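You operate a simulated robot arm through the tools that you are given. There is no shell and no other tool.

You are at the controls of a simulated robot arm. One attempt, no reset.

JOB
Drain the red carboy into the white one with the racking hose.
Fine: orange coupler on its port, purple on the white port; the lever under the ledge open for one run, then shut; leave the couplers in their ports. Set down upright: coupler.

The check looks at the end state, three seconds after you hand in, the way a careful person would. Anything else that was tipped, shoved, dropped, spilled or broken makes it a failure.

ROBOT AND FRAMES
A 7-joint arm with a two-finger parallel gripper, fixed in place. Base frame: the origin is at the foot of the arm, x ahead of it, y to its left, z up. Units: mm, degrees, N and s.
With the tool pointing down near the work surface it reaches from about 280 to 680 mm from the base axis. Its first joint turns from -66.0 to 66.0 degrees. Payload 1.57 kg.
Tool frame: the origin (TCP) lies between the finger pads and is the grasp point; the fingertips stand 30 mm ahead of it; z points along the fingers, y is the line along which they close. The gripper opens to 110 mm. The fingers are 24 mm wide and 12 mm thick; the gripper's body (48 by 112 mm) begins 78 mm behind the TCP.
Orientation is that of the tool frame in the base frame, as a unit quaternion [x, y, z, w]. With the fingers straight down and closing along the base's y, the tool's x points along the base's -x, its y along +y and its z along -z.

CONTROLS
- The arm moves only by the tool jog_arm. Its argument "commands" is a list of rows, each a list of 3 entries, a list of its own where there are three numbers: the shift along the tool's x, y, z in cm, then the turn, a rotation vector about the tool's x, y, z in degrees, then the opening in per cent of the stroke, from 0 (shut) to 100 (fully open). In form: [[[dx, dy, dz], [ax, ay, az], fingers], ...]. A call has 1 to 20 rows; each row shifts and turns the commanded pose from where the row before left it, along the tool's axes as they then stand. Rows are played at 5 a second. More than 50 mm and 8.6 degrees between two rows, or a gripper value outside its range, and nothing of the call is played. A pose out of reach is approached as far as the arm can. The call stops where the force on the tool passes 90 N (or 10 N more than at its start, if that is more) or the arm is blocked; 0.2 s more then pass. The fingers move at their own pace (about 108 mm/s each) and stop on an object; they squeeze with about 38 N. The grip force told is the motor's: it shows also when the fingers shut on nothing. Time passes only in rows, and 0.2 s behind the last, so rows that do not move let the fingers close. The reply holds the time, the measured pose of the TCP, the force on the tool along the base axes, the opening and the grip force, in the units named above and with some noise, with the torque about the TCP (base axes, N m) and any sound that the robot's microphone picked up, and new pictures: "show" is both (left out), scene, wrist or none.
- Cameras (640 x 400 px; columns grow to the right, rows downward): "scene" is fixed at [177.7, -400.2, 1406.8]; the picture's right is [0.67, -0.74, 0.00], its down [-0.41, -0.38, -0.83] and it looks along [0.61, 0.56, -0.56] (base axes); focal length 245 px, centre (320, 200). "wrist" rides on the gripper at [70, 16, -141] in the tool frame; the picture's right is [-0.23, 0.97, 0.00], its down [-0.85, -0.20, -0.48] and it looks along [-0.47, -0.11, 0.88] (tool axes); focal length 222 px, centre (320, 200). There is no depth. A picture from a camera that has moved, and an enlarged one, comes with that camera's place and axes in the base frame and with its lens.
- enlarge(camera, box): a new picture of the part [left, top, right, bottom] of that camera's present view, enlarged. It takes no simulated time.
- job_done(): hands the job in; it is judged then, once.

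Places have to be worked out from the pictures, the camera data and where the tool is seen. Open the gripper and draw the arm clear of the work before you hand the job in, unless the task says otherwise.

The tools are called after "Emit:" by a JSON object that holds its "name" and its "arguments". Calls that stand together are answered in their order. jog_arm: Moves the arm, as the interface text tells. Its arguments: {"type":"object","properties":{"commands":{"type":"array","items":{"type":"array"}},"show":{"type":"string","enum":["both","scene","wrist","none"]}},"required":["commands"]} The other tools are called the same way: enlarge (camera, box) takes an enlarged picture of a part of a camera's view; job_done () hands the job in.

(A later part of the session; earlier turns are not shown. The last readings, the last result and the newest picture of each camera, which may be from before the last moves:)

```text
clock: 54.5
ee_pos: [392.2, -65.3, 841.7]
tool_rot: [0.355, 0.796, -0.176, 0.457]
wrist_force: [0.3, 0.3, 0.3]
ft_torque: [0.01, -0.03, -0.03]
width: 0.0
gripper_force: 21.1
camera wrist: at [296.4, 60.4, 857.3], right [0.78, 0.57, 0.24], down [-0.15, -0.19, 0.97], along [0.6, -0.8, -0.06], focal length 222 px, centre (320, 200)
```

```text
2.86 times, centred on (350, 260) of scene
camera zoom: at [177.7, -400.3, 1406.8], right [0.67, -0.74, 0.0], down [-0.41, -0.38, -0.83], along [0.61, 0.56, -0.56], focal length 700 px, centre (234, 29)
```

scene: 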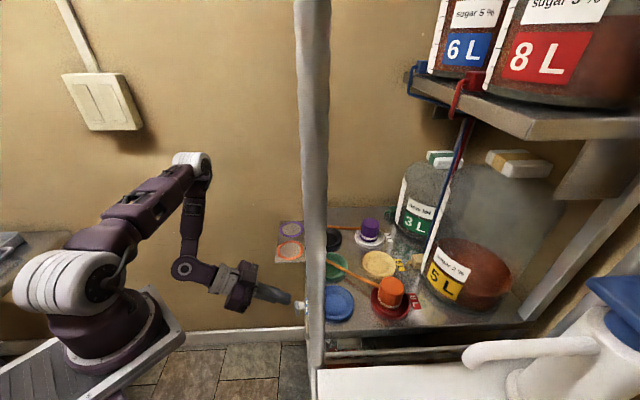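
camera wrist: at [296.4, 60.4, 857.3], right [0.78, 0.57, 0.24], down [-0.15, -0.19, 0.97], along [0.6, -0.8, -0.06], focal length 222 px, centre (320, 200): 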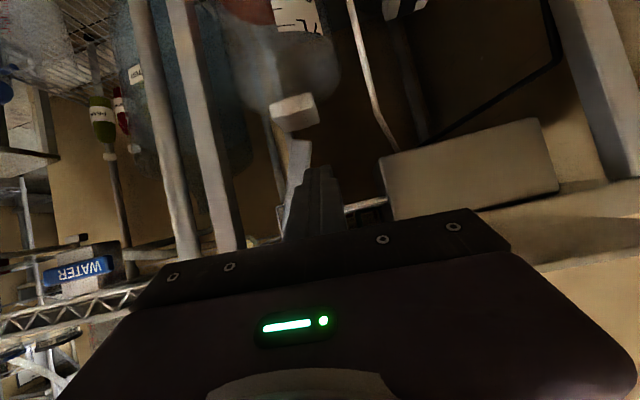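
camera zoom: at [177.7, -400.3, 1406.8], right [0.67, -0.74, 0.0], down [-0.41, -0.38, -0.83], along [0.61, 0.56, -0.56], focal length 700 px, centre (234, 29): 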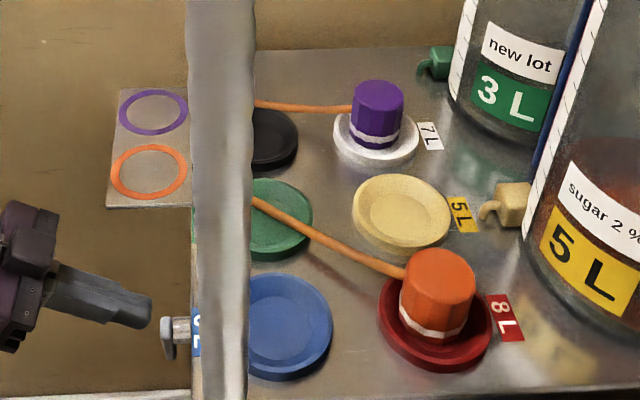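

Flow is fast: the red level has dropped to the label, and the white one is rising with plenty of room left. I move to the shutting position while the run proceeds.

Emit:
{"name": "jog_arm", "arguments": {"commands": [[[1.72, -3.5, 0.99], [0, 0, 0], 0], [[1.72, -3.5, 0.99], [0, 0, 0], 0]]}}

Emit:
{"name": "enlarge", "arguments": {"camera": "scene", "box": [400, 0, 640, 140]}}

Emit:
{"name": "enlarge", "arguments": {"camera": "wrist", "box": [220, 0, 420, 180]}}

```text
clock: 55.1
ee_pos: [343.3, -106.5, 798.2]
tool_rot: [0.357, 0.796, -0.173, 0.458]
wrist_force: [-0.8, -0.1, -1.2]
ft_torque: [-0.01, -0.11, 0.04]
width: 0.0
gripper_force: 21.2
camera wrist: at [247.3, 18.5, 813.2], right [0.78, 0.57, 0.24], down [-0.16, -0.2, 0.97], along [0.6, -0.79, -0.07], focal length 222 px, centre (320, 200)
```

scene: 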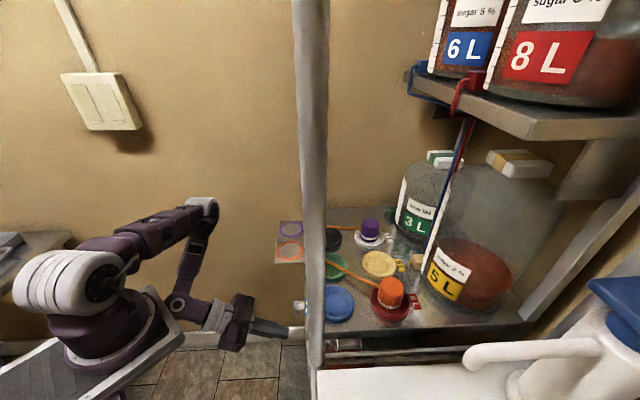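
wrist: 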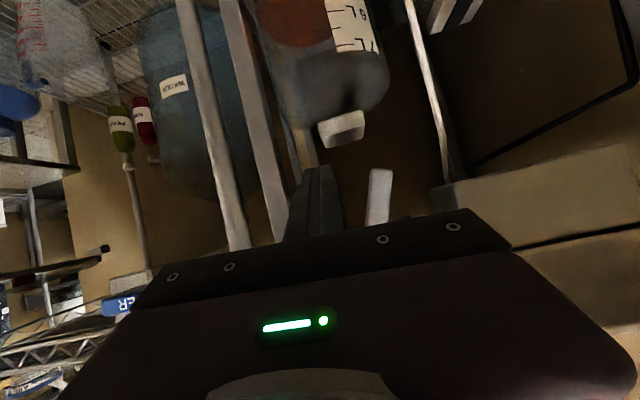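

```text
2.67 times, centred on (520, 70) of scene
camera zoom: at [180.2, -399.3, 1406.7], right [0.67, -0.74, 0.0], down [-0.42, -0.38, -0.83], along [0.61, 0.56, -0.56], focal length 654 px, centre (-213, 547)
```

zoom: 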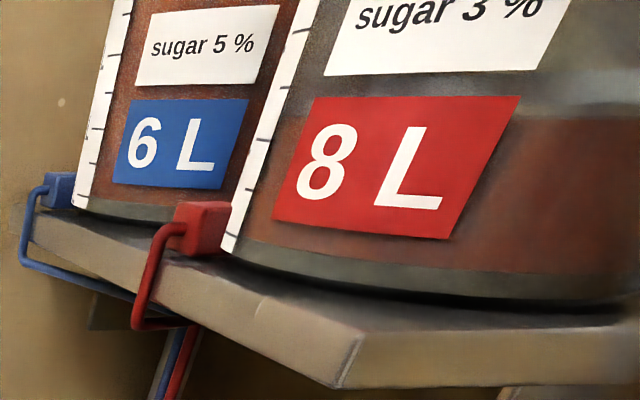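

```text
2.22 times, centred on (320, 90) of wrist
camera zoom: at [247.3, 18.5, 813.2], right [0.78, 0.57, 0.24], down [-0.16, -0.2, 0.97], along [0.6, -0.79, -0.07], focal length 494 px, centre (320, 444)
```

zoom: 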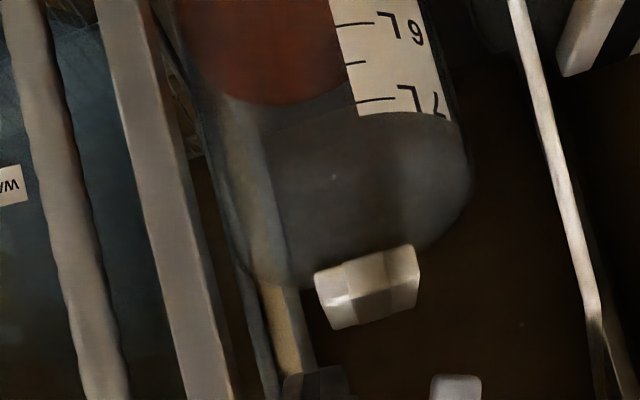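

Red keeps dropping and the white one is at roughly 3–4 L. I advance the poker to the right of the handle (also relieving the base) and let the run continue.

Emit:
{"name": "jog_arm", "arguments": {"commands": [[[-0.86, 0.02, 1.41], [0, 0, 0], 0], [[-0.86, 0.02, 1.41], [0, 0, 0], 0], [[0, 0, 0], [0, 0, 0], 0]]}}

Emit:
{"name": "enlarge", "arguments": {"camera": "scene", "box": [400, 0, 640, 140]}}

Emit:
{"name": "enlarge", "arguments": {"camera": "wrist", "box": [220, 0, 420, 180]}}

Emit:
{"name": "enlarge", "arguments": {"camera": "scene", "box": [240, 240, 340, 380]}}

```text
clock: 55.9
ee_pos: [364.8, -132.6, 800.0]
tool_rot: [0.355, 0.796, -0.176, 0.458]
wrist_force: [0.1, 0.1, 0.5]
ft_torque: [0.01, 0.03, -0.01]
width: 0.0
gripper_force: 21.3
camera wrist: at [268.9, -7.3, 814.5], right [0.78, 0.58, 0.24], down [-0.15, -0.19, 0.97], along [0.6, -0.79, -0.06], focal length 222 px, centre (320, 200)
```

scene: 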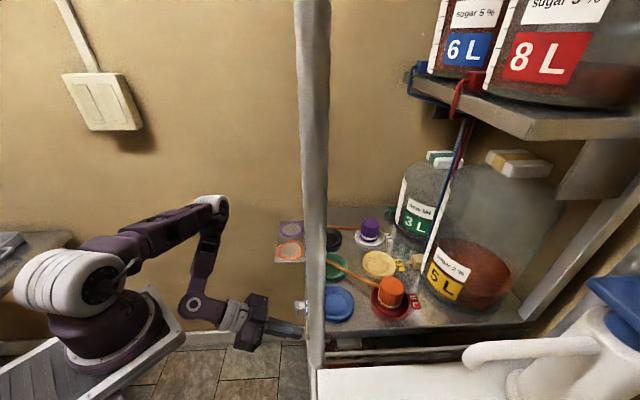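
wrist: 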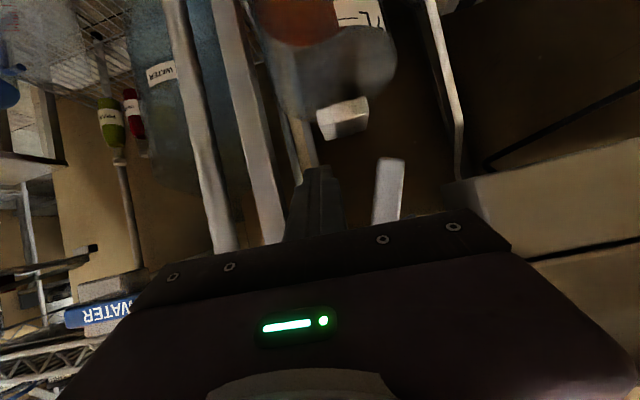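

```text
2.67 times, centred on (520, 70) of scene
camera zoom: at [177.7, -400.2, 1406.8], right [0.67, -0.74, 0.0], down [-0.41, -0.38, -0.83], along [0.61, 0.56, -0.56], focal length 654 px, centre (-213, 547)
```

zoom: 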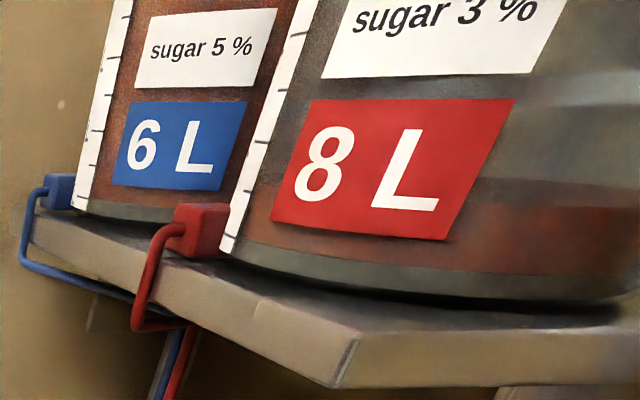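

```text
2.22 times, centred on (320, 90) of wrist
camera zoom: at [268.9, -7.3, 814.5], right [0.78, 0.58, 0.24], down [-0.15, -0.19, 0.97], along [0.6, -0.79, -0.06], focal length 494 px, centre (320, 444)
```

zoom: 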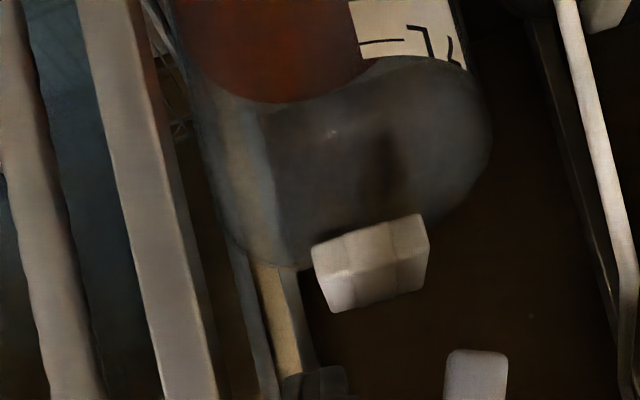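

```text
2.86 times, centred on (290, 310) of scene
camera zoom: at [177.7, -400.2, 1406.8], right [0.67, -0.74, 0.0], down [-0.41, -0.38, -0.83], along [0.61, 0.56, -0.56], focal length 700 px, centre (406, -114)
```

zoom: 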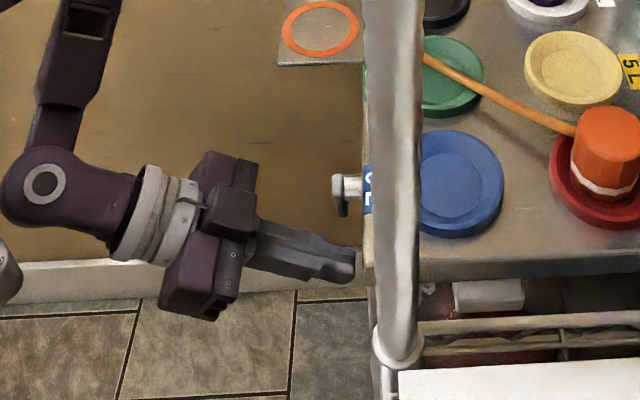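

Red is nearly empty (level near the bottom), white still has room. I wait another 0.6 s.

Emit:
{"name": "jog_arm", "arguments": {"commands": [[[0, 0, 0], [0, 0, 0], 0], [[0, 0, 0], [0, 0, 0], 0]]}}

Emit:
{"name": "enlarge", "arguments": {"camera": "scene", "box": [400, 0, 640, 140]}}

Emit:
{"name": "enlarge", "arguments": {"camera": "wrist", "box": [220, 0, 420, 180]}}

```text
clock: 56.5
ee_pos: [364.5, -131.5, 799.2]
tool_rot: [0.356, 0.796, -0.176, 0.457]
wrist_force: [-1.6, 0.2, -0.6]
ft_torque: [0.0, -0.01, -0.01]
width: 0.1
gripper_force: 21.3
camera wrist: at [269.0, -7.1, 814.5], right [0.78, 0.58, 0.24], down [-0.15, -0.19, 0.97], along [0.6, -0.79, -0.06], focal length 222 px, centre (320, 200)
```

scene: 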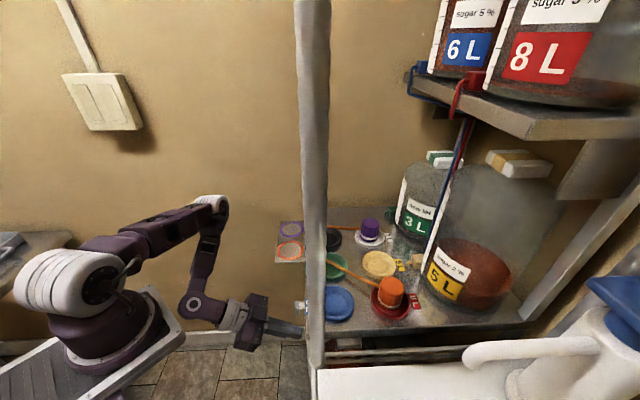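
wrist: 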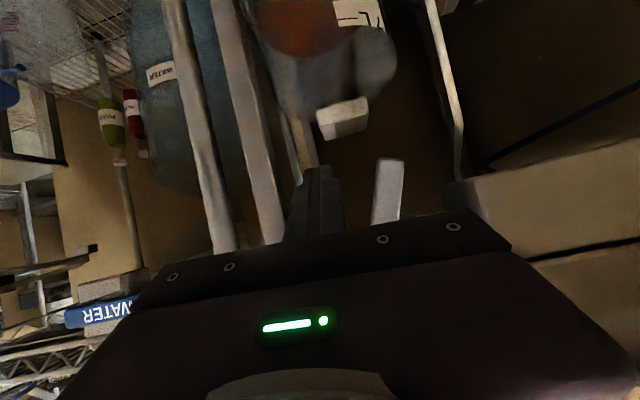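

```text
2.67 times, centred on (520, 70) of scene
camera zoom: at [177.7, -400.2, 1406.8], right [0.67, -0.74, 0.0], down [-0.41, -0.38, -0.83], along [0.61, 0.56, -0.56], focal length 654 px, centre (-213, 547)
```

zoom: 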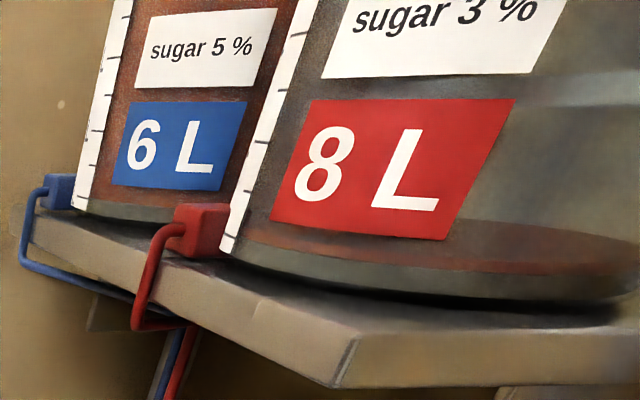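

```text
2.22 times, centred on (320, 90) of wrist
camera zoom: at [269.0, -7.1, 814.5], right [0.78, 0.58, 0.24], down [-0.15, -0.19, 0.97], along [0.6, -0.79, -0.06], focal length 494 px, centre (320, 444)
```

zoom: 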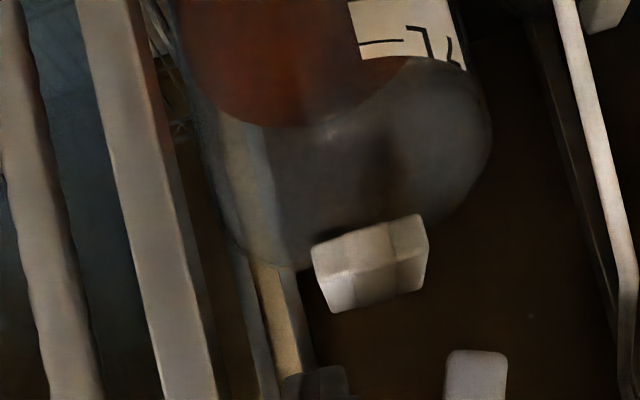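

Only a thin layer remains in red; I wait another 0.6 s to let it finish.

Emit:
{"name": "jog_arm", "arguments": {"commands": [[[0, 0, 0], [0, 0, 0], 0], [[0, 0, 0], [0, 0, 0], 0]]}}

Emit:
{"name": "enlarge", "arguments": {"camera": "scene", "box": [400, 0, 640, 140]}}

Emit:
{"name": "enlarge", "arguments": {"camera": "wrist", "box": [220, 0, 420, 180]}}

Emit:
{"name": "enlarge", "arguments": {"camera": "scene", "box": [270, 190, 430, 330]}}

```text
clock: 57.1
ee_pos: [365.0, -132.6, 800.4]
tool_rot: [0.356, 0.796, -0.177, 0.457]
wrist_force: [0.1, 0.3, -0.2]
ft_torque: [0.02, 0.0, 0.0]
width: 0.0
gripper_force: 21.3
camera wrist: at [269.0, -7.1, 814.5], right [0.78, 0.58, 0.24], down [-0.15, -0.19, 0.97], along [0.6, -0.79, -0.06], focal length 222 px, centre (320, 200)
```

scene: 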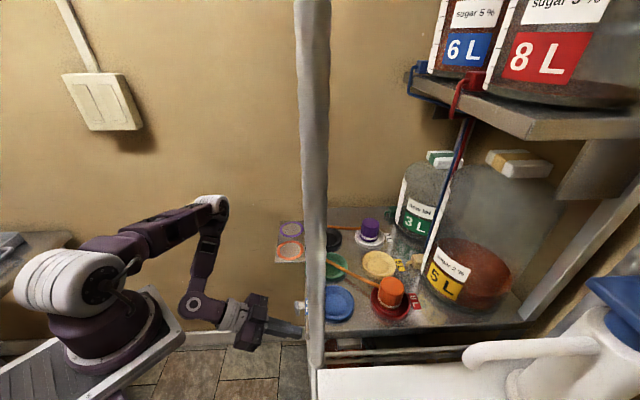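
wrist: 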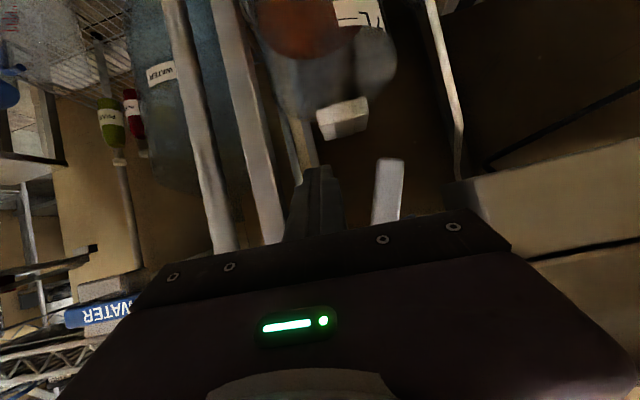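

```text
2.67 times, centred on (520, 70) of scene
camera zoom: at [177.7, -400.2, 1406.8], right [0.67, -0.74, 0.0], down [-0.41, -0.38, -0.83], along [0.61, 0.56, -0.56], focal length 654 px, centre (-213, 547)
```

zoom: 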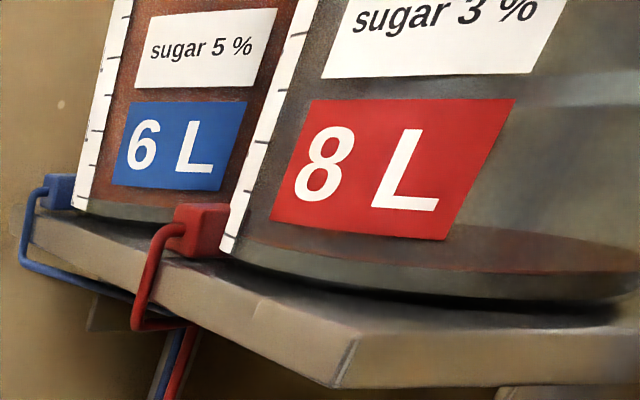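

```text
2.22 times, centred on (320, 90) of wrist
camera zoom: at [269.0, -7.1, 814.5], right [0.78, 0.58, 0.24], down [-0.15, -0.19, 0.97], along [0.6, -0.79, -0.06], focal length 494 px, centre (320, 444)
```

zoom: 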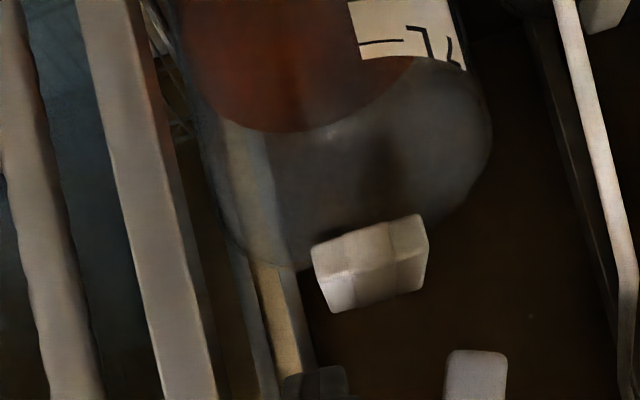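

```text
2.86 times, centred on (350, 260) of scene
camera zoom: at [177.7, -400.2, 1406.8], right [0.67, -0.74, 0.0], down [-0.41, -0.38, -0.83], along [0.61, 0.56, -0.56], focal length 700 px, centre (234, 29)
```

zoom: 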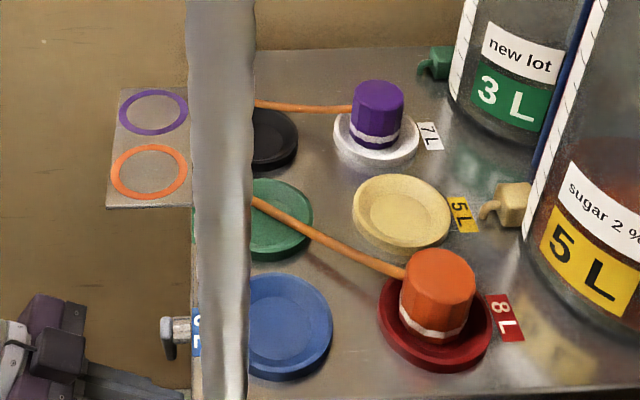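

The flow has nearly ceased. I wait a bit more to see if red empties and the hose clears.

Emit:
{"name": "jog_arm", "arguments": {"commands": [[[0, 0, 0], [0, 0, 0], 0], [[0, 0, 0], [0, 0, 0], 0], [[0, 0, 0], [0, 0, 0], 0]], "show": "scene"}}

Emit:
{"name": "enlarge", "arguments": {"camera": "scene", "box": [400, 0, 640, 140]}}

Emit:
{"name": "enlarge", "arguments": {"camera": "wrist", "box": [220, 0, 420, 180]}}

Emit:
{"name": "enlarge", "arguments": {"camera": "scene", "box": [270, 190, 430, 330]}}

```text
clock: 57.9
ee_pos: [364.1, -131.6, 799.9]
tool_rot: [0.357, 0.795, -0.177, 0.457]
wrist_force: [0.5, 0.4, -0.6]
ft_torque: [-0.01, -0.02, 0.04]
width: 0.3
gripper_force: 21.4
```

scene: 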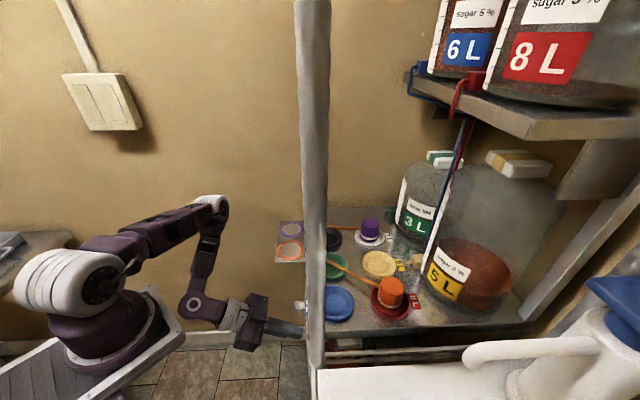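

```text
2.67 times, centred on (520, 70) of scene
camera zoom: at [177.7, -400.2, 1406.8], right [0.67, -0.74, 0.0], down [-0.41, -0.38, -0.83], along [0.61, 0.56, -0.56], focal length 654 px, centre (-213, 547)
```

zoom: 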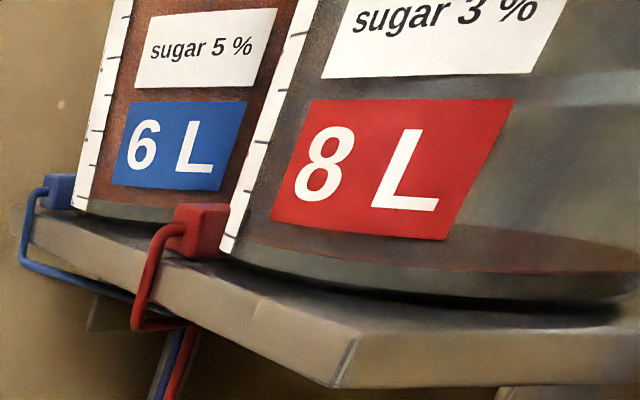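

```text
2.22 times, centred on (320, 90) of wrist
camera zoom: at [269.0, -7.1, 814.5], right [0.78, 0.58, 0.24], down [-0.15, -0.19, 0.97], along [0.6, -0.79, -0.06], focal length 494 px, centre (320, 444)
```

zoom: 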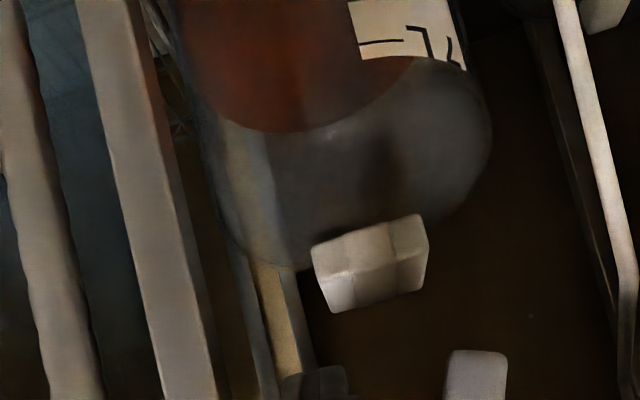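

```text
2.86 times, centred on (350, 260) of scene
camera zoom: at [177.7, -400.2, 1406.8], right [0.67, -0.74, 0.0], down [-0.41, -0.38, -0.83], along [0.61, 0.56, -0.56], focal length 700 px, centre (234, 29)
```

zoom: 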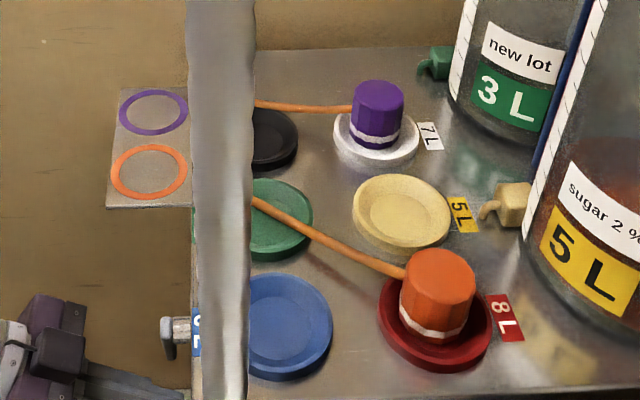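

Nothing changed between 57.1 and 57.9 s: the run is finished, red drained. Now I shut the lever, pushing the handle from its right/underside back up along the arc.

Emit:
{"name": "jog_arm", "arguments": {"commands": [[[0.04, 1.3, 0.04], [0, 0, 0], 0], [[0.04, 1.3, 0.04], [0, 0, 0], 0], [[-0.27, 0.93, -0.155], [0, 0, 0], 0], [[-0.27, 0.93, -0.155], [0, 0, 0], 0], [[-0.51, 0.76, -0.31], [0, 0, 0], 0], [[-0.51, 0.76, -0.31], [0, 0, 0], 0], [[0, 0, 0], [0, 0, 0], 0]]}}

Emit:
{"name": "enlarge", "arguments": {"camera": "wrist", "box": [220, 40, 420, 220]}}

Emit:
{"name": "enlarge", "arguments": {"camera": "scene", "box": [240, 240, 340, 330]}}

```text
clock: 59.5
ee_pos: [409.4, -90.9, 818.4]
tool_rot: [0.355, 0.796, -0.176, 0.458]
wrist_force: [0.5, -0.2, -0.6]
ft_torque: [0.02, 0.02, 0.0]
width: 0.0
gripper_force: 21.5
camera wrist: at [312.7, 32.4, 833.3], right [0.78, 0.58, 0.24], down [-0.15, -0.19, 0.97], along [0.6, -0.79, -0.06], focal length 222 px, centre (320, 200)
```

scene: 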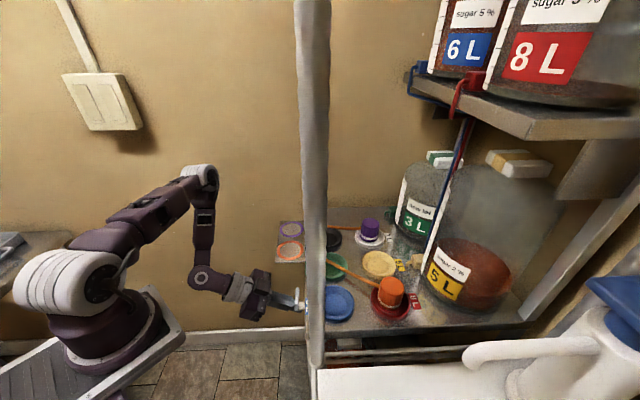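
wrist: 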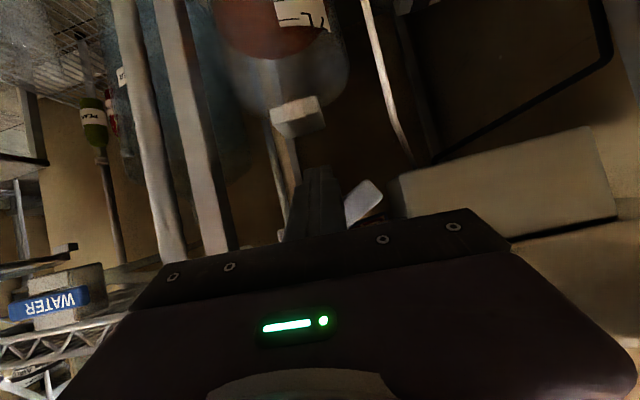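

```text
2.22 times, centred on (320, 130) of wrist
camera zoom: at [312.7, 32.4, 833.3], right [0.78, 0.58, 0.24], down [-0.15, -0.19, 0.97], along [0.6, -0.79, -0.06], focal length 494 px, centre (320, 356)
```

zoom: 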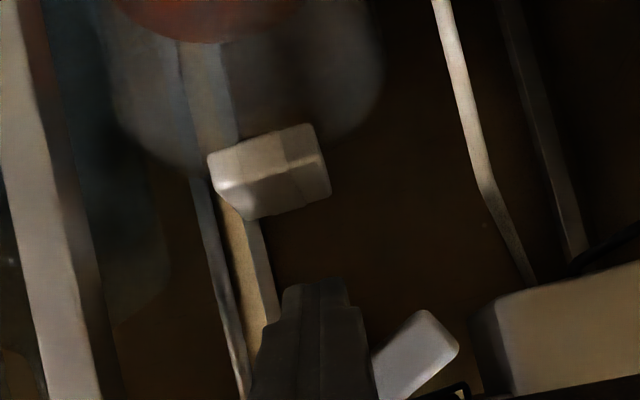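

```text
4.44 times, centred on (290, 285) of scene
camera zoom: at [177.7, -400.2, 1406.8], right [0.67, -0.74, 0.0], down [-0.41, -0.38, -0.83], along [0.61, 0.56, -0.56], focal length 1089 px, centre (453, -178)
```

zoom: 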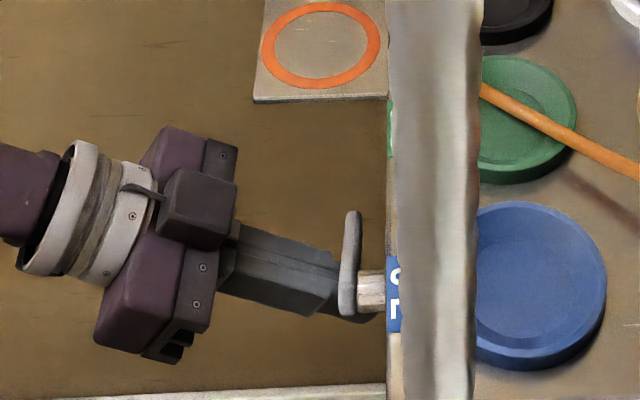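

The handle is coming up (about 35° left). I continue to about 10°.

Emit:
{"name": "jog_arm", "arguments": {"commands": [[[-0.7, 0.51, -0.42], [0, 0, 0], 0], [[-0.7, 0.51, -0.42], [0, 0, 0], 0], [[0, 0, 0], [0, 0, 0], 0]], "show": "wrist"}}

Emit:
{"name": "enlarge", "arguments": {"camera": "wrist", "box": [220, 60, 420, 240]}}

Emit:
{"name": "enlarge", "arguments": {"camera": "scene", "box": [240, 240, 340, 330]}}

```text
clock: 60.3
ee_pos: [414.2, -85.9, 836.1]
tool_rot: [0.355, 0.796, -0.176, 0.457]
wrist_force: [1.1, -0.9, 0.0]
ft_torque: [0.02, -0.04, 0.04]
width: 0.0
gripper_force: 20.8
camera wrist: at [318.6, 39.0, 850.7], right [0.78, 0.58, 0.24], down [-0.15, -0.19, 0.97], along [0.6, -0.79, -0.06], focal length 222 px, centre (320, 200)
```

wrist: 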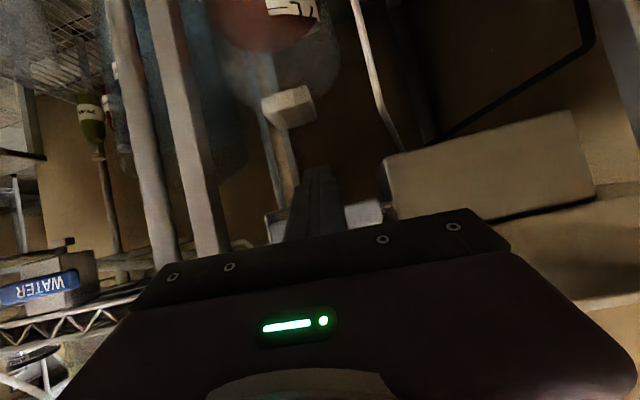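

```text
2.22 times, centred on (320, 150) of wrist
camera zoom: at [318.6, 39.0, 850.7], right [0.78, 0.58, 0.24], down [-0.15, -0.19, 0.97], along [0.6, -0.79, -0.06], focal length 494 px, centre (320, 311)
```

zoom: 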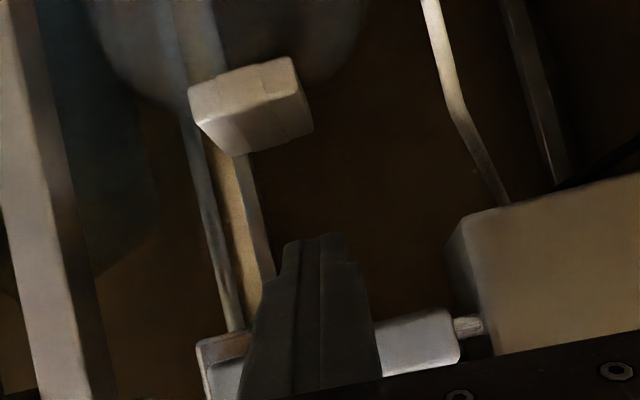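

```text
4.44 times, centred on (290, 285) of scene
camera zoom: at [177.7, -400.2, 1406.8], right [0.67, -0.74, 0.0], down [-0.41, -0.38, -0.83], along [0.61, 0.56, -0.56], focal length 1089 px, centre (453, -178)
```

zoom: 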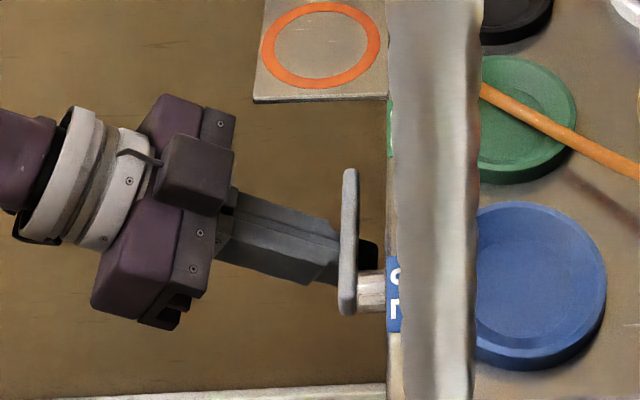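

Almost level now. I finish with small upward steps, watching for the stop.

Emit:
{"name": "jog_arm", "arguments": {"commands": [[[-0.256, 0.08, -0.156], [0, 0, 0], 0], [[0, 0, 0], [0, 0, 0], 0]], "show": "none"}}

Emit:
{"name": "jog_arm", "arguments": {"commands": [[[-0.256, 0.05, -0.156], [0, 0, 0], 0], [[0, 0, 0], [0, 0, 0], 0]], "show": "none"}}

Emit:
{"name": "jog_arm", "arguments": {"commands": [[[-0.256, 0.02, -0.156], [0, 0, 0], 0], [[0, 0, 0], [0, 0, 0], 0]], "show": "wrist"}}

Emit:
{"name": "enlarge", "arguments": {"camera": "wrist", "box": [220, 60, 420, 240]}}

Emit:
{"name": "enlarge", "arguments": {"camera": "scene", "box": [240, 240, 340, 330]}}

```text
clock: 60.9
ee_pos: [415.1, -85.6, 838.8]
tool_rot: [0.356, 0.796, -0.177, 0.457]
wrist_force: [0.2, 0.6, -0.4]
ft_torque: [0.01, 0.02, 0.03]
width: 0.0
gripper_force: 21.3
```

```text
clock: 61.5
ee_pos: [413.8, -85.1, 838.7]
tool_rot: [0.355, 0.798, -0.175, 0.454]
wrist_force: [-9.2, 2.0, -33.7]
ft_torque: [0.19, 0.15, 0.04]
width: 0.1
gripper_force: 21.2
```

```text
clock: 62.1
ee_pos: [413.3, -82.9, 840.3]
tool_rot: [0.356, 0.8, -0.175, 0.45]
wrist_force: [-10.2, 4.3, -62.0]
ft_torque: [0.33, 0.44, -0.04]
width: 0.0
gripper_force: 21.5
camera wrist: at [318.5, 41.8, 858.4], right [0.79, 0.57, 0.23], down [-0.14, -0.2, 0.97], along [0.6, -0.79, -0.08], focal length 222 px, centre (320, 200)
```

wrist: 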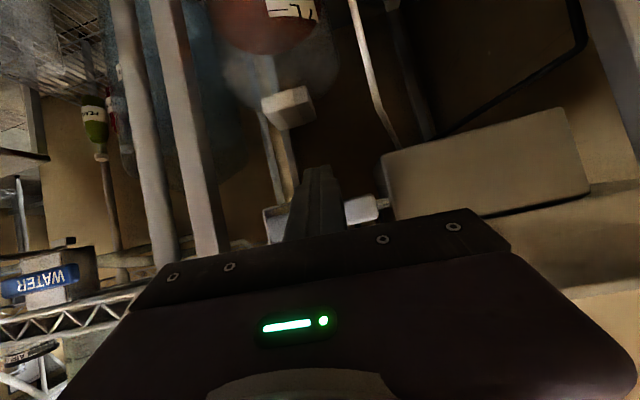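

```text
2.22 times, centred on (320, 150) of wrist
camera zoom: at [318.5, 41.8, 858.4], right [0.79, 0.57, 0.23], down [-0.14, -0.2, 0.97], along [0.6, -0.79, -0.08], focal length 494 px, centre (320, 311)
```

zoom: 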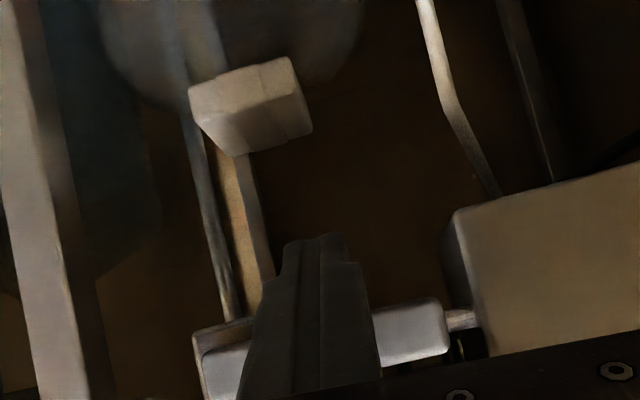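

```text
4.44 times, centred on (290, 285) of scene
camera zoom: at [178.3, -400.3, 1406.7], right [0.67, -0.74, 0.0], down [-0.41, -0.38, -0.83], along [0.61, 0.56, -0.56], focal length 1089 px, centre (453, -178)
```

zoom: 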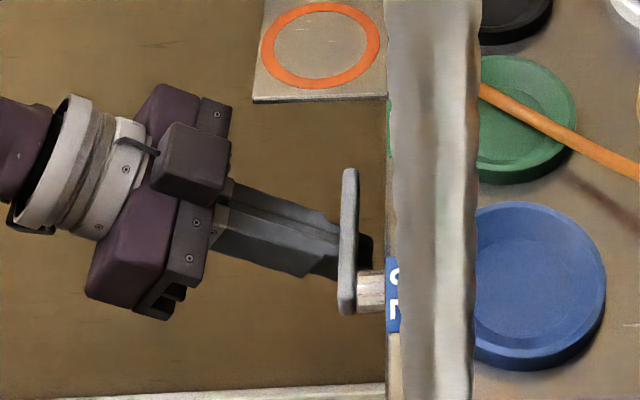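

The handle is against its closed stop (62 N). I lower a few mm, back out, and check it stays shut.

Emit:
{"name": "jog_arm", "arguments": {"commands": [[[0.51, -0.02, 0.31], [0, 0, 0], 0], [[0.43, -0.02, 0.26], [0, 0, 0], 0], [[2.09, 0.02, -3.42], [0, 0, 0], 0], [[0, 0, 0], [0, 0, 0], 0]]}}

Emit:
{"name": "enlarge", "arguments": {"camera": "wrist", "box": [220, 60, 420, 240]}}

Emit:
{"name": "enlarge", "arguments": {"camera": "scene", "box": [240, 240, 340, 330]}}

```text
clock: 63.1
ee_pos: [390.0, -55.9, 834.3]
tool_rot: [0.356, 0.795, -0.176, 0.458]
wrist_force: [0.0, -0.9, -0.2]
ft_torque: [0.01, -0.01, 0.03]
width: 0.2
gripper_force: 21.4
camera wrist: at [293.8, 69.0, 849.2], right [0.78, 0.58, 0.24], down [-0.15, -0.19, 0.97], along [0.6, -0.8, -0.06], focal length 222 px, centre (320, 200)
```

scene: 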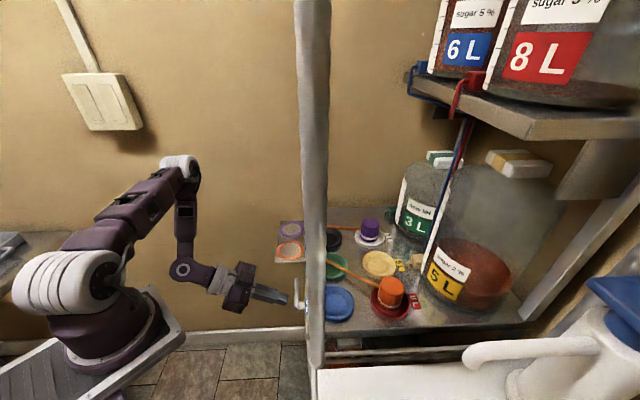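
wrist: 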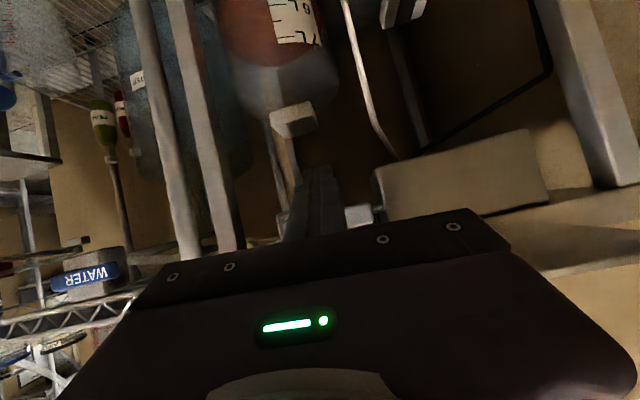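

```text
2.22 times, centred on (320, 150) of wrist
camera zoom: at [293.8, 69.0, 849.2], right [0.78, 0.58, 0.24], down [-0.15, -0.19, 0.97], along [0.6, -0.8, -0.06], focal length 494 px, centre (320, 311)
```

zoom: 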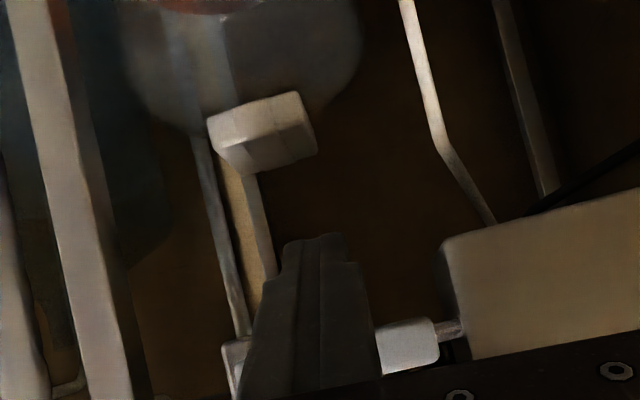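

```text
4.44 times, centred on (290, 285) of scene
camera zoom: at [177.7, -400.2, 1406.8], right [0.67, -0.74, 0.0], down [-0.41, -0.38, -0.83], along [0.61, 0.56, -0.56], focal length 1089 px, centre (453, -178)
```

zoom: 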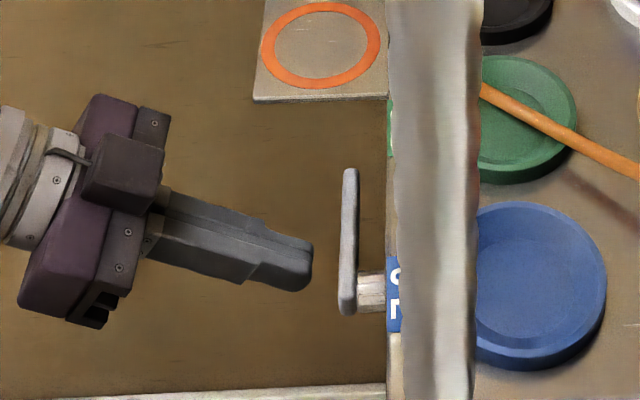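

Lever is level against its stop and stays there. I rise, un-tilt, open the gripper and inspect the final state.

Emit:
{"name": "jog_arm", "arguments": {"commands": [[[-3.42, 0.18, -2.08], [0, 0, 0], 0], [[-3.42, 0.18, -2.08], [0, 0, 0], 0], [[-3.42, 0.18, -2.08], [0, 0, 0], 0], [[-3.42, 0.18, -2.08], [0, 0, 0], 0], [[-3.42, 0.18, -2.08], [0, 0, 0], 30], [[0, 0, 0], [0, 8, 0], 60], [[0, 0, 0], [0, 8, 0], 60], [[0, 0, 0], [0, 8, 0], 60], [[0, 0, 0], [0, 8, 0], 60], [[0, 0, 0], [0, 0, 0], 60]]}}

Emit:
{"name": "enlarge", "arguments": {"camera": "wrist", "box": [220, 40, 420, 220]}}

Emit:
{"name": "enlarge", "arguments": {"camera": "scene", "box": [270, 190, 430, 330]}}

```text
clock: 65.3
ee_pos: [377.1, -47.2, 851.1]
tool_rot: [0.371, 0.892, -0.104, 0.235]
wrist_force: [0.3, -0.2, -0.4]
ft_torque: [0.0, 0.04, -0.02]
width: 65.9
gripper_force: 0.2
out of reach, approached as far as the arm can: row 2, 3, 4, 5, 6, 7, 8
camera wrist: at [298.1, 59.6, 939.3], right [0.83, 0.54, 0.1], down [0.22, -0.49, 0.84], along [0.51, -0.68, -0.53], focal length 222 px, centre (320, 200)
```

scene: 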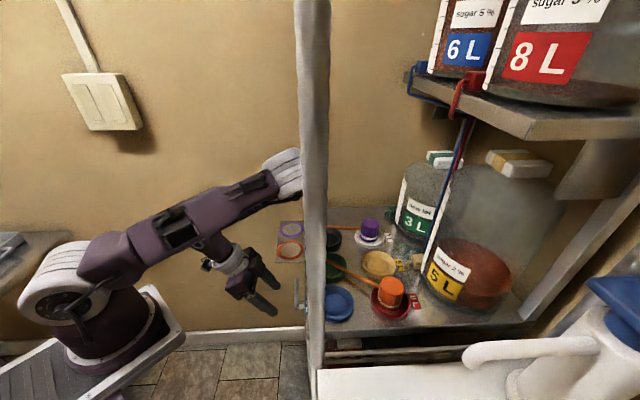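
wrist: 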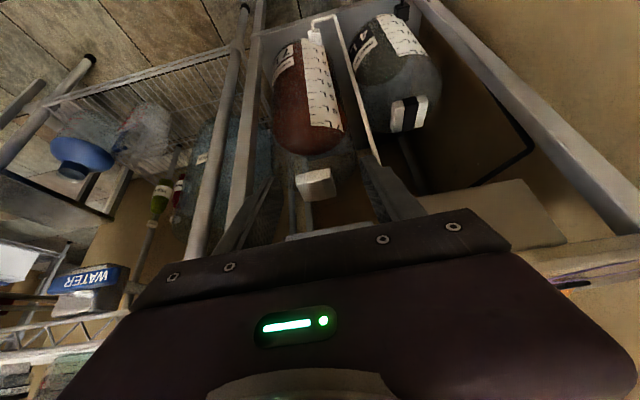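

```text
2.22 times, centred on (320, 130) of wrist
camera zoom: at [298.1, 59.6, 939.3], right [0.83, 0.54, 0.1], down [0.22, -0.49, 0.84], along [0.51, -0.68, -0.53], focal length 494 px, centre (320, 356)
```

zoom: 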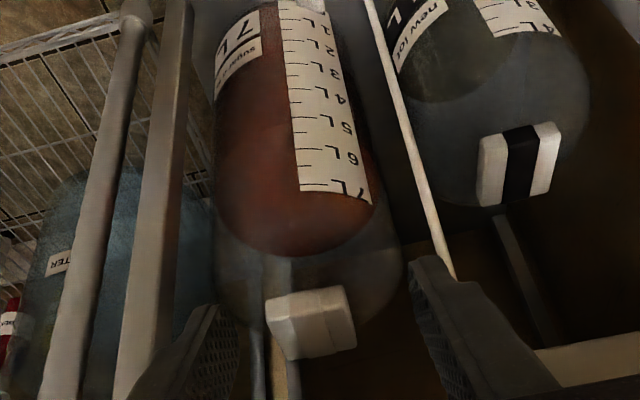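

```text
2.86 times, centred on (350, 260) of scene
camera zoom: at [177.7, -400.3, 1406.8], right [0.67, -0.74, 0.0], down [-0.41, -0.38, -0.83], along [0.61, 0.56, -0.56], focal length 700 px, centre (234, 29)
```

zoom: 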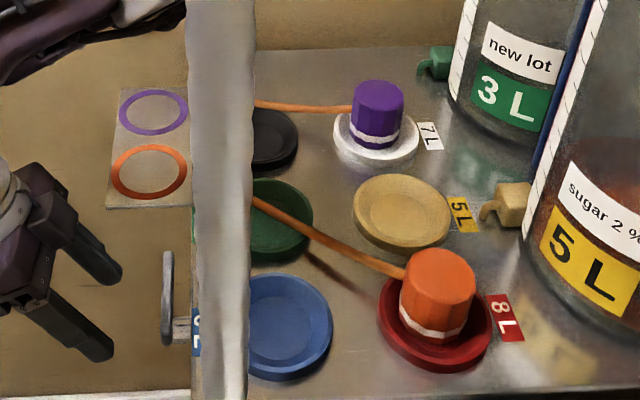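

Lever is shut, couplers fine, white carboy not overfull. The arm ended in a folded pose with the elbow forward (rows out of reach); I raise the tool gently in small steps to unwind it.

Emit:
{"name": "jog_arm", "arguments": {"commands": [[[-1.24, 0, -2.17], [0, 0, 0], 60], [[-1.24, 0, -2.17], [0, 0, 0], 60], [[0, 0, 0], [0, 0, 0], 60]]}}

Emit:
{"name": "enlarge", "arguments": {"camera": "scene", "box": [180, 130, 420, 330]}}

```text
clock: 66.1
ee_pos: [376.8, -45.9, 900.2]
tool_rot: [0.371, 0.892, -0.106, 0.235]
wrist_force: [0.3, 0.5, -0.5]
ft_torque: [-0.04, 0.04, 0.01]
width: 66.0
gripper_force: 0.0
camera wrist: at [297.8, 59.9, 988.8], right [0.83, 0.54, 0.1], down [0.22, -0.49, 0.84], along [0.51, -0.68, -0.53], focal length 222 px, centre (320, 200)
```

scene: 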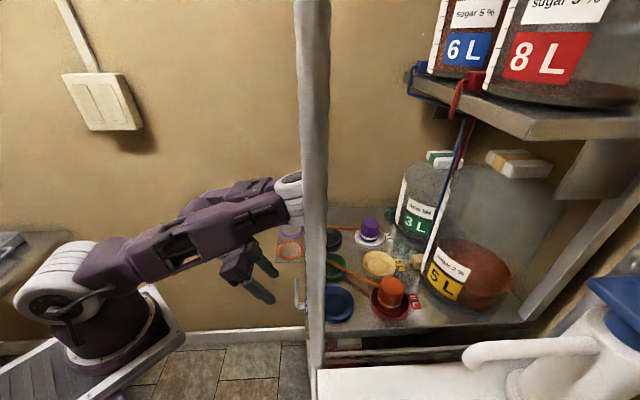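
wrist: 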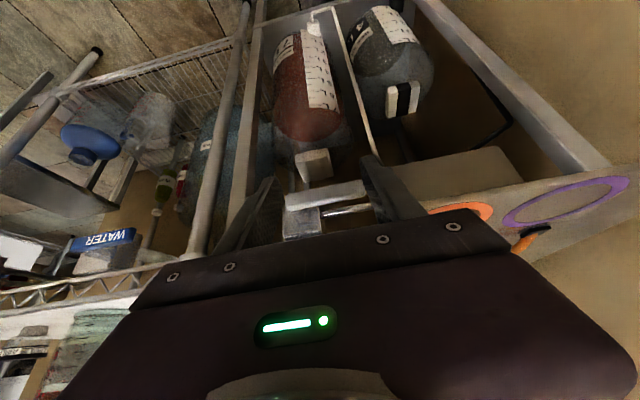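

```text
2.00 times, centred on (300, 230) of scene
camera zoom: at [177.7, -400.3, 1406.8], right [0.67, -0.74, 0.0], down [-0.41, -0.38, -0.83], along [0.61, 0.56, -0.56], focal length 490 px, centre (360, 140)
```

zoom: 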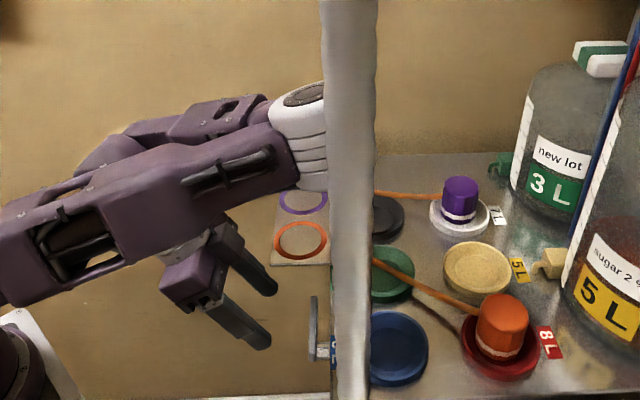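

The elbow moves forward as I rise with the tool leaning; I instead bring the tool to vertical first, which lets the wrist move out over the TCP.

Emit:
{"name": "jog_arm", "arguments": {"commands": [[[0, 0, 0], [0, 6, 0], 30], [[0, 0, 0], [0, 6, 0], 20], [[0, 0, 0], [0, 6, 0], 20], [[0, 0, 0], [0, 0, 0], 20]]}}

Emit:
{"name": "enlarge", "arguments": {"camera": "scene", "box": [180, 130, 420, 330]}}

```text
clock: 67.1
ee_pos: [378.9, -41.8, 900.0]
tool_rot: [0.382, 0.918, -0.046, 0.092]
wrist_force: [-0.7, 0.7, -0.4]
ft_torque: [0.02, -0.02, 0.02]
width: 22.0
gripper_force: 0.0
camera wrist: at [322.7, 38.9, 1024.3], right [0.85, 0.53, 0.03], down [0.39, -0.66, 0.64], along [0.36, -0.53, -0.76], focal length 222 px, centre (320, 200)
```

scene: 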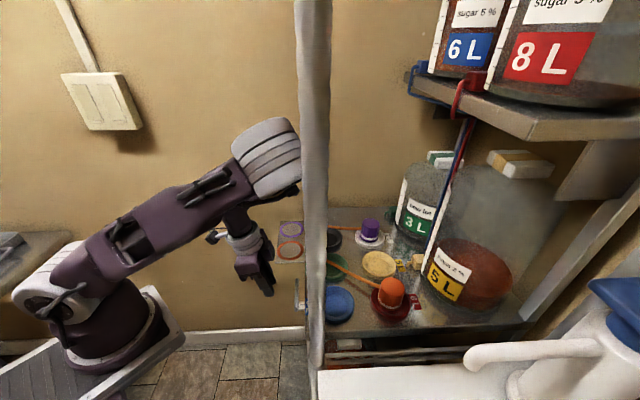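
wrist: 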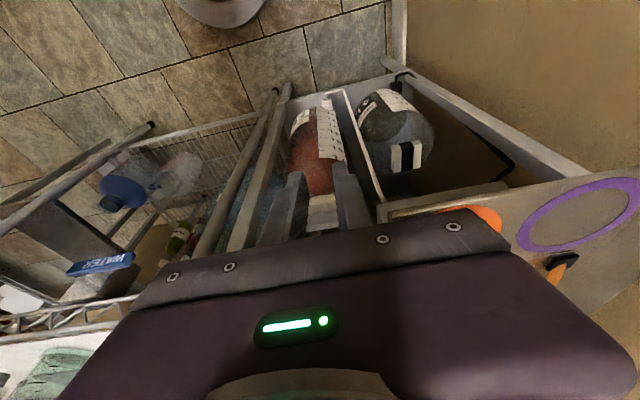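

```text
2.00 times, centred on (300, 230) of scene
camera zoom: at [179.2, -398.3, 1407.2], right [0.67, -0.74, 0.0], down [-0.41, -0.38, -0.83], along [0.61, 0.56, -0.56], focal length 490 px, centre (360, 140)
```

zoom: 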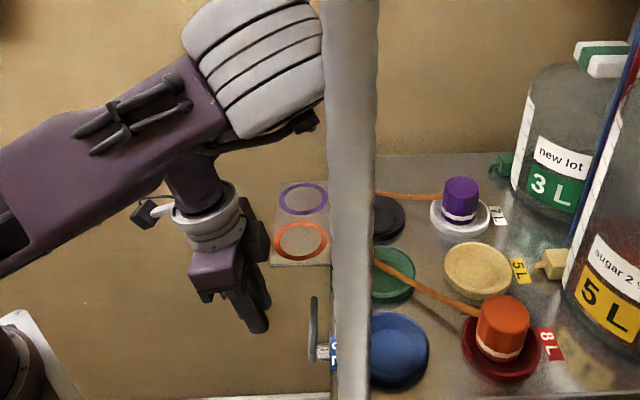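

The scene camera offset (1.5–2 mm) suggests either residual motion or light contact; I hold still briefly and recheck before moving on.

Emit:
{"name": "jog_arm", "arguments": {"commands": [[[0, 0, 0], [0, 0, 0], 20], [[0, 0, 0], [0, 0, 0], 20], [[0, 0, 0], [0, 0, 0], 20]], "show": "scene"}}

Emit:
{"name": "enlarge", "arguments": {"camera": "scene", "box": [180, 80, 360, 230]}}

```text
clock: 67.9
ee_pos: [377.5, -43.1, 900.7]
tool_rot: [0.383, 0.918, -0.046, 0.092]
wrist_force: [0.0, 0.6, 0.8]
ft_torque: [0.01, 0.0, -0.02]
width: 21.9
gripper_force: 0.0
```

scene: 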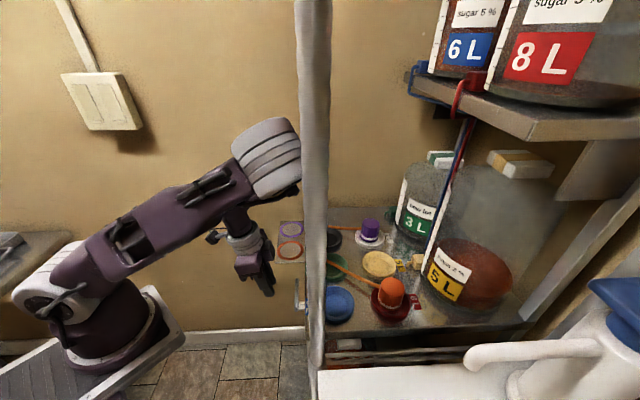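

```text
2.67 times, centred on (270, 155) of scene
camera zoom: at [179.1, -398.2, 1407.2], right [0.67, -0.74, 0.0], down [-0.41, -0.38, -0.83], along [0.61, 0.56, -0.56], focal length 654 px, centre (453, 320)
```

zoom: 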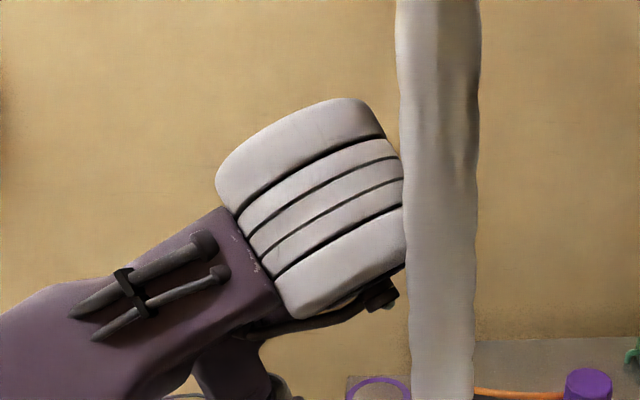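

The offset persists, so the elbow is lightly touching the post. I reverse the un-tilt to take it off the post.

Emit:
{"name": "jog_arm", "arguments": {"commands": [[[0, 0, 0], [0, -6, 0], 20], [[0, 0, 0], [0, -6, 0], 20], [[0, 0, 0], [0, -6, 0], 20], [[0, 0, 0], [0, 0, 0], 20]], "show": "scene"}}

Emit:
{"name": "enlarge", "arguments": {"camera": "scene", "box": [180, 80, 360, 230]}}

```text
clock: 68.9
ee_pos: [374.0, -43.8, 896.4]
tool_rot: [0.367, 0.897, -0.103, 0.223]
wrist_force: [0.3, 0.3, 0.6]
ft_torque: [-0.02, 0.01, 0.03]
width: 21.9
gripper_force: 0.1
out of reach, approached as far as the arm can: row 3
```

scene: 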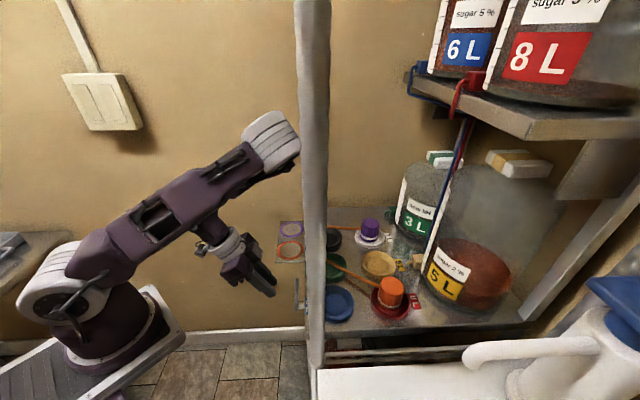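

```text
2.67 times, centred on (270, 155) of scene
camera zoom: at [177.7, -400.2, 1406.8], right [0.67, -0.74, 0.0], down [-0.41, -0.38, -0.83], along [0.61, 0.56, -0.56], focal length 654 px, centre (453, 320)
```

zoom: 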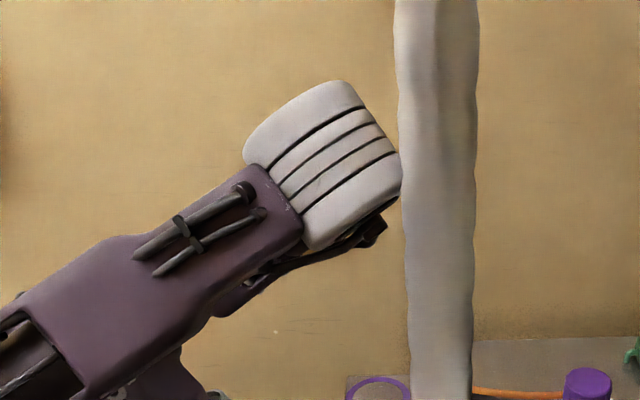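

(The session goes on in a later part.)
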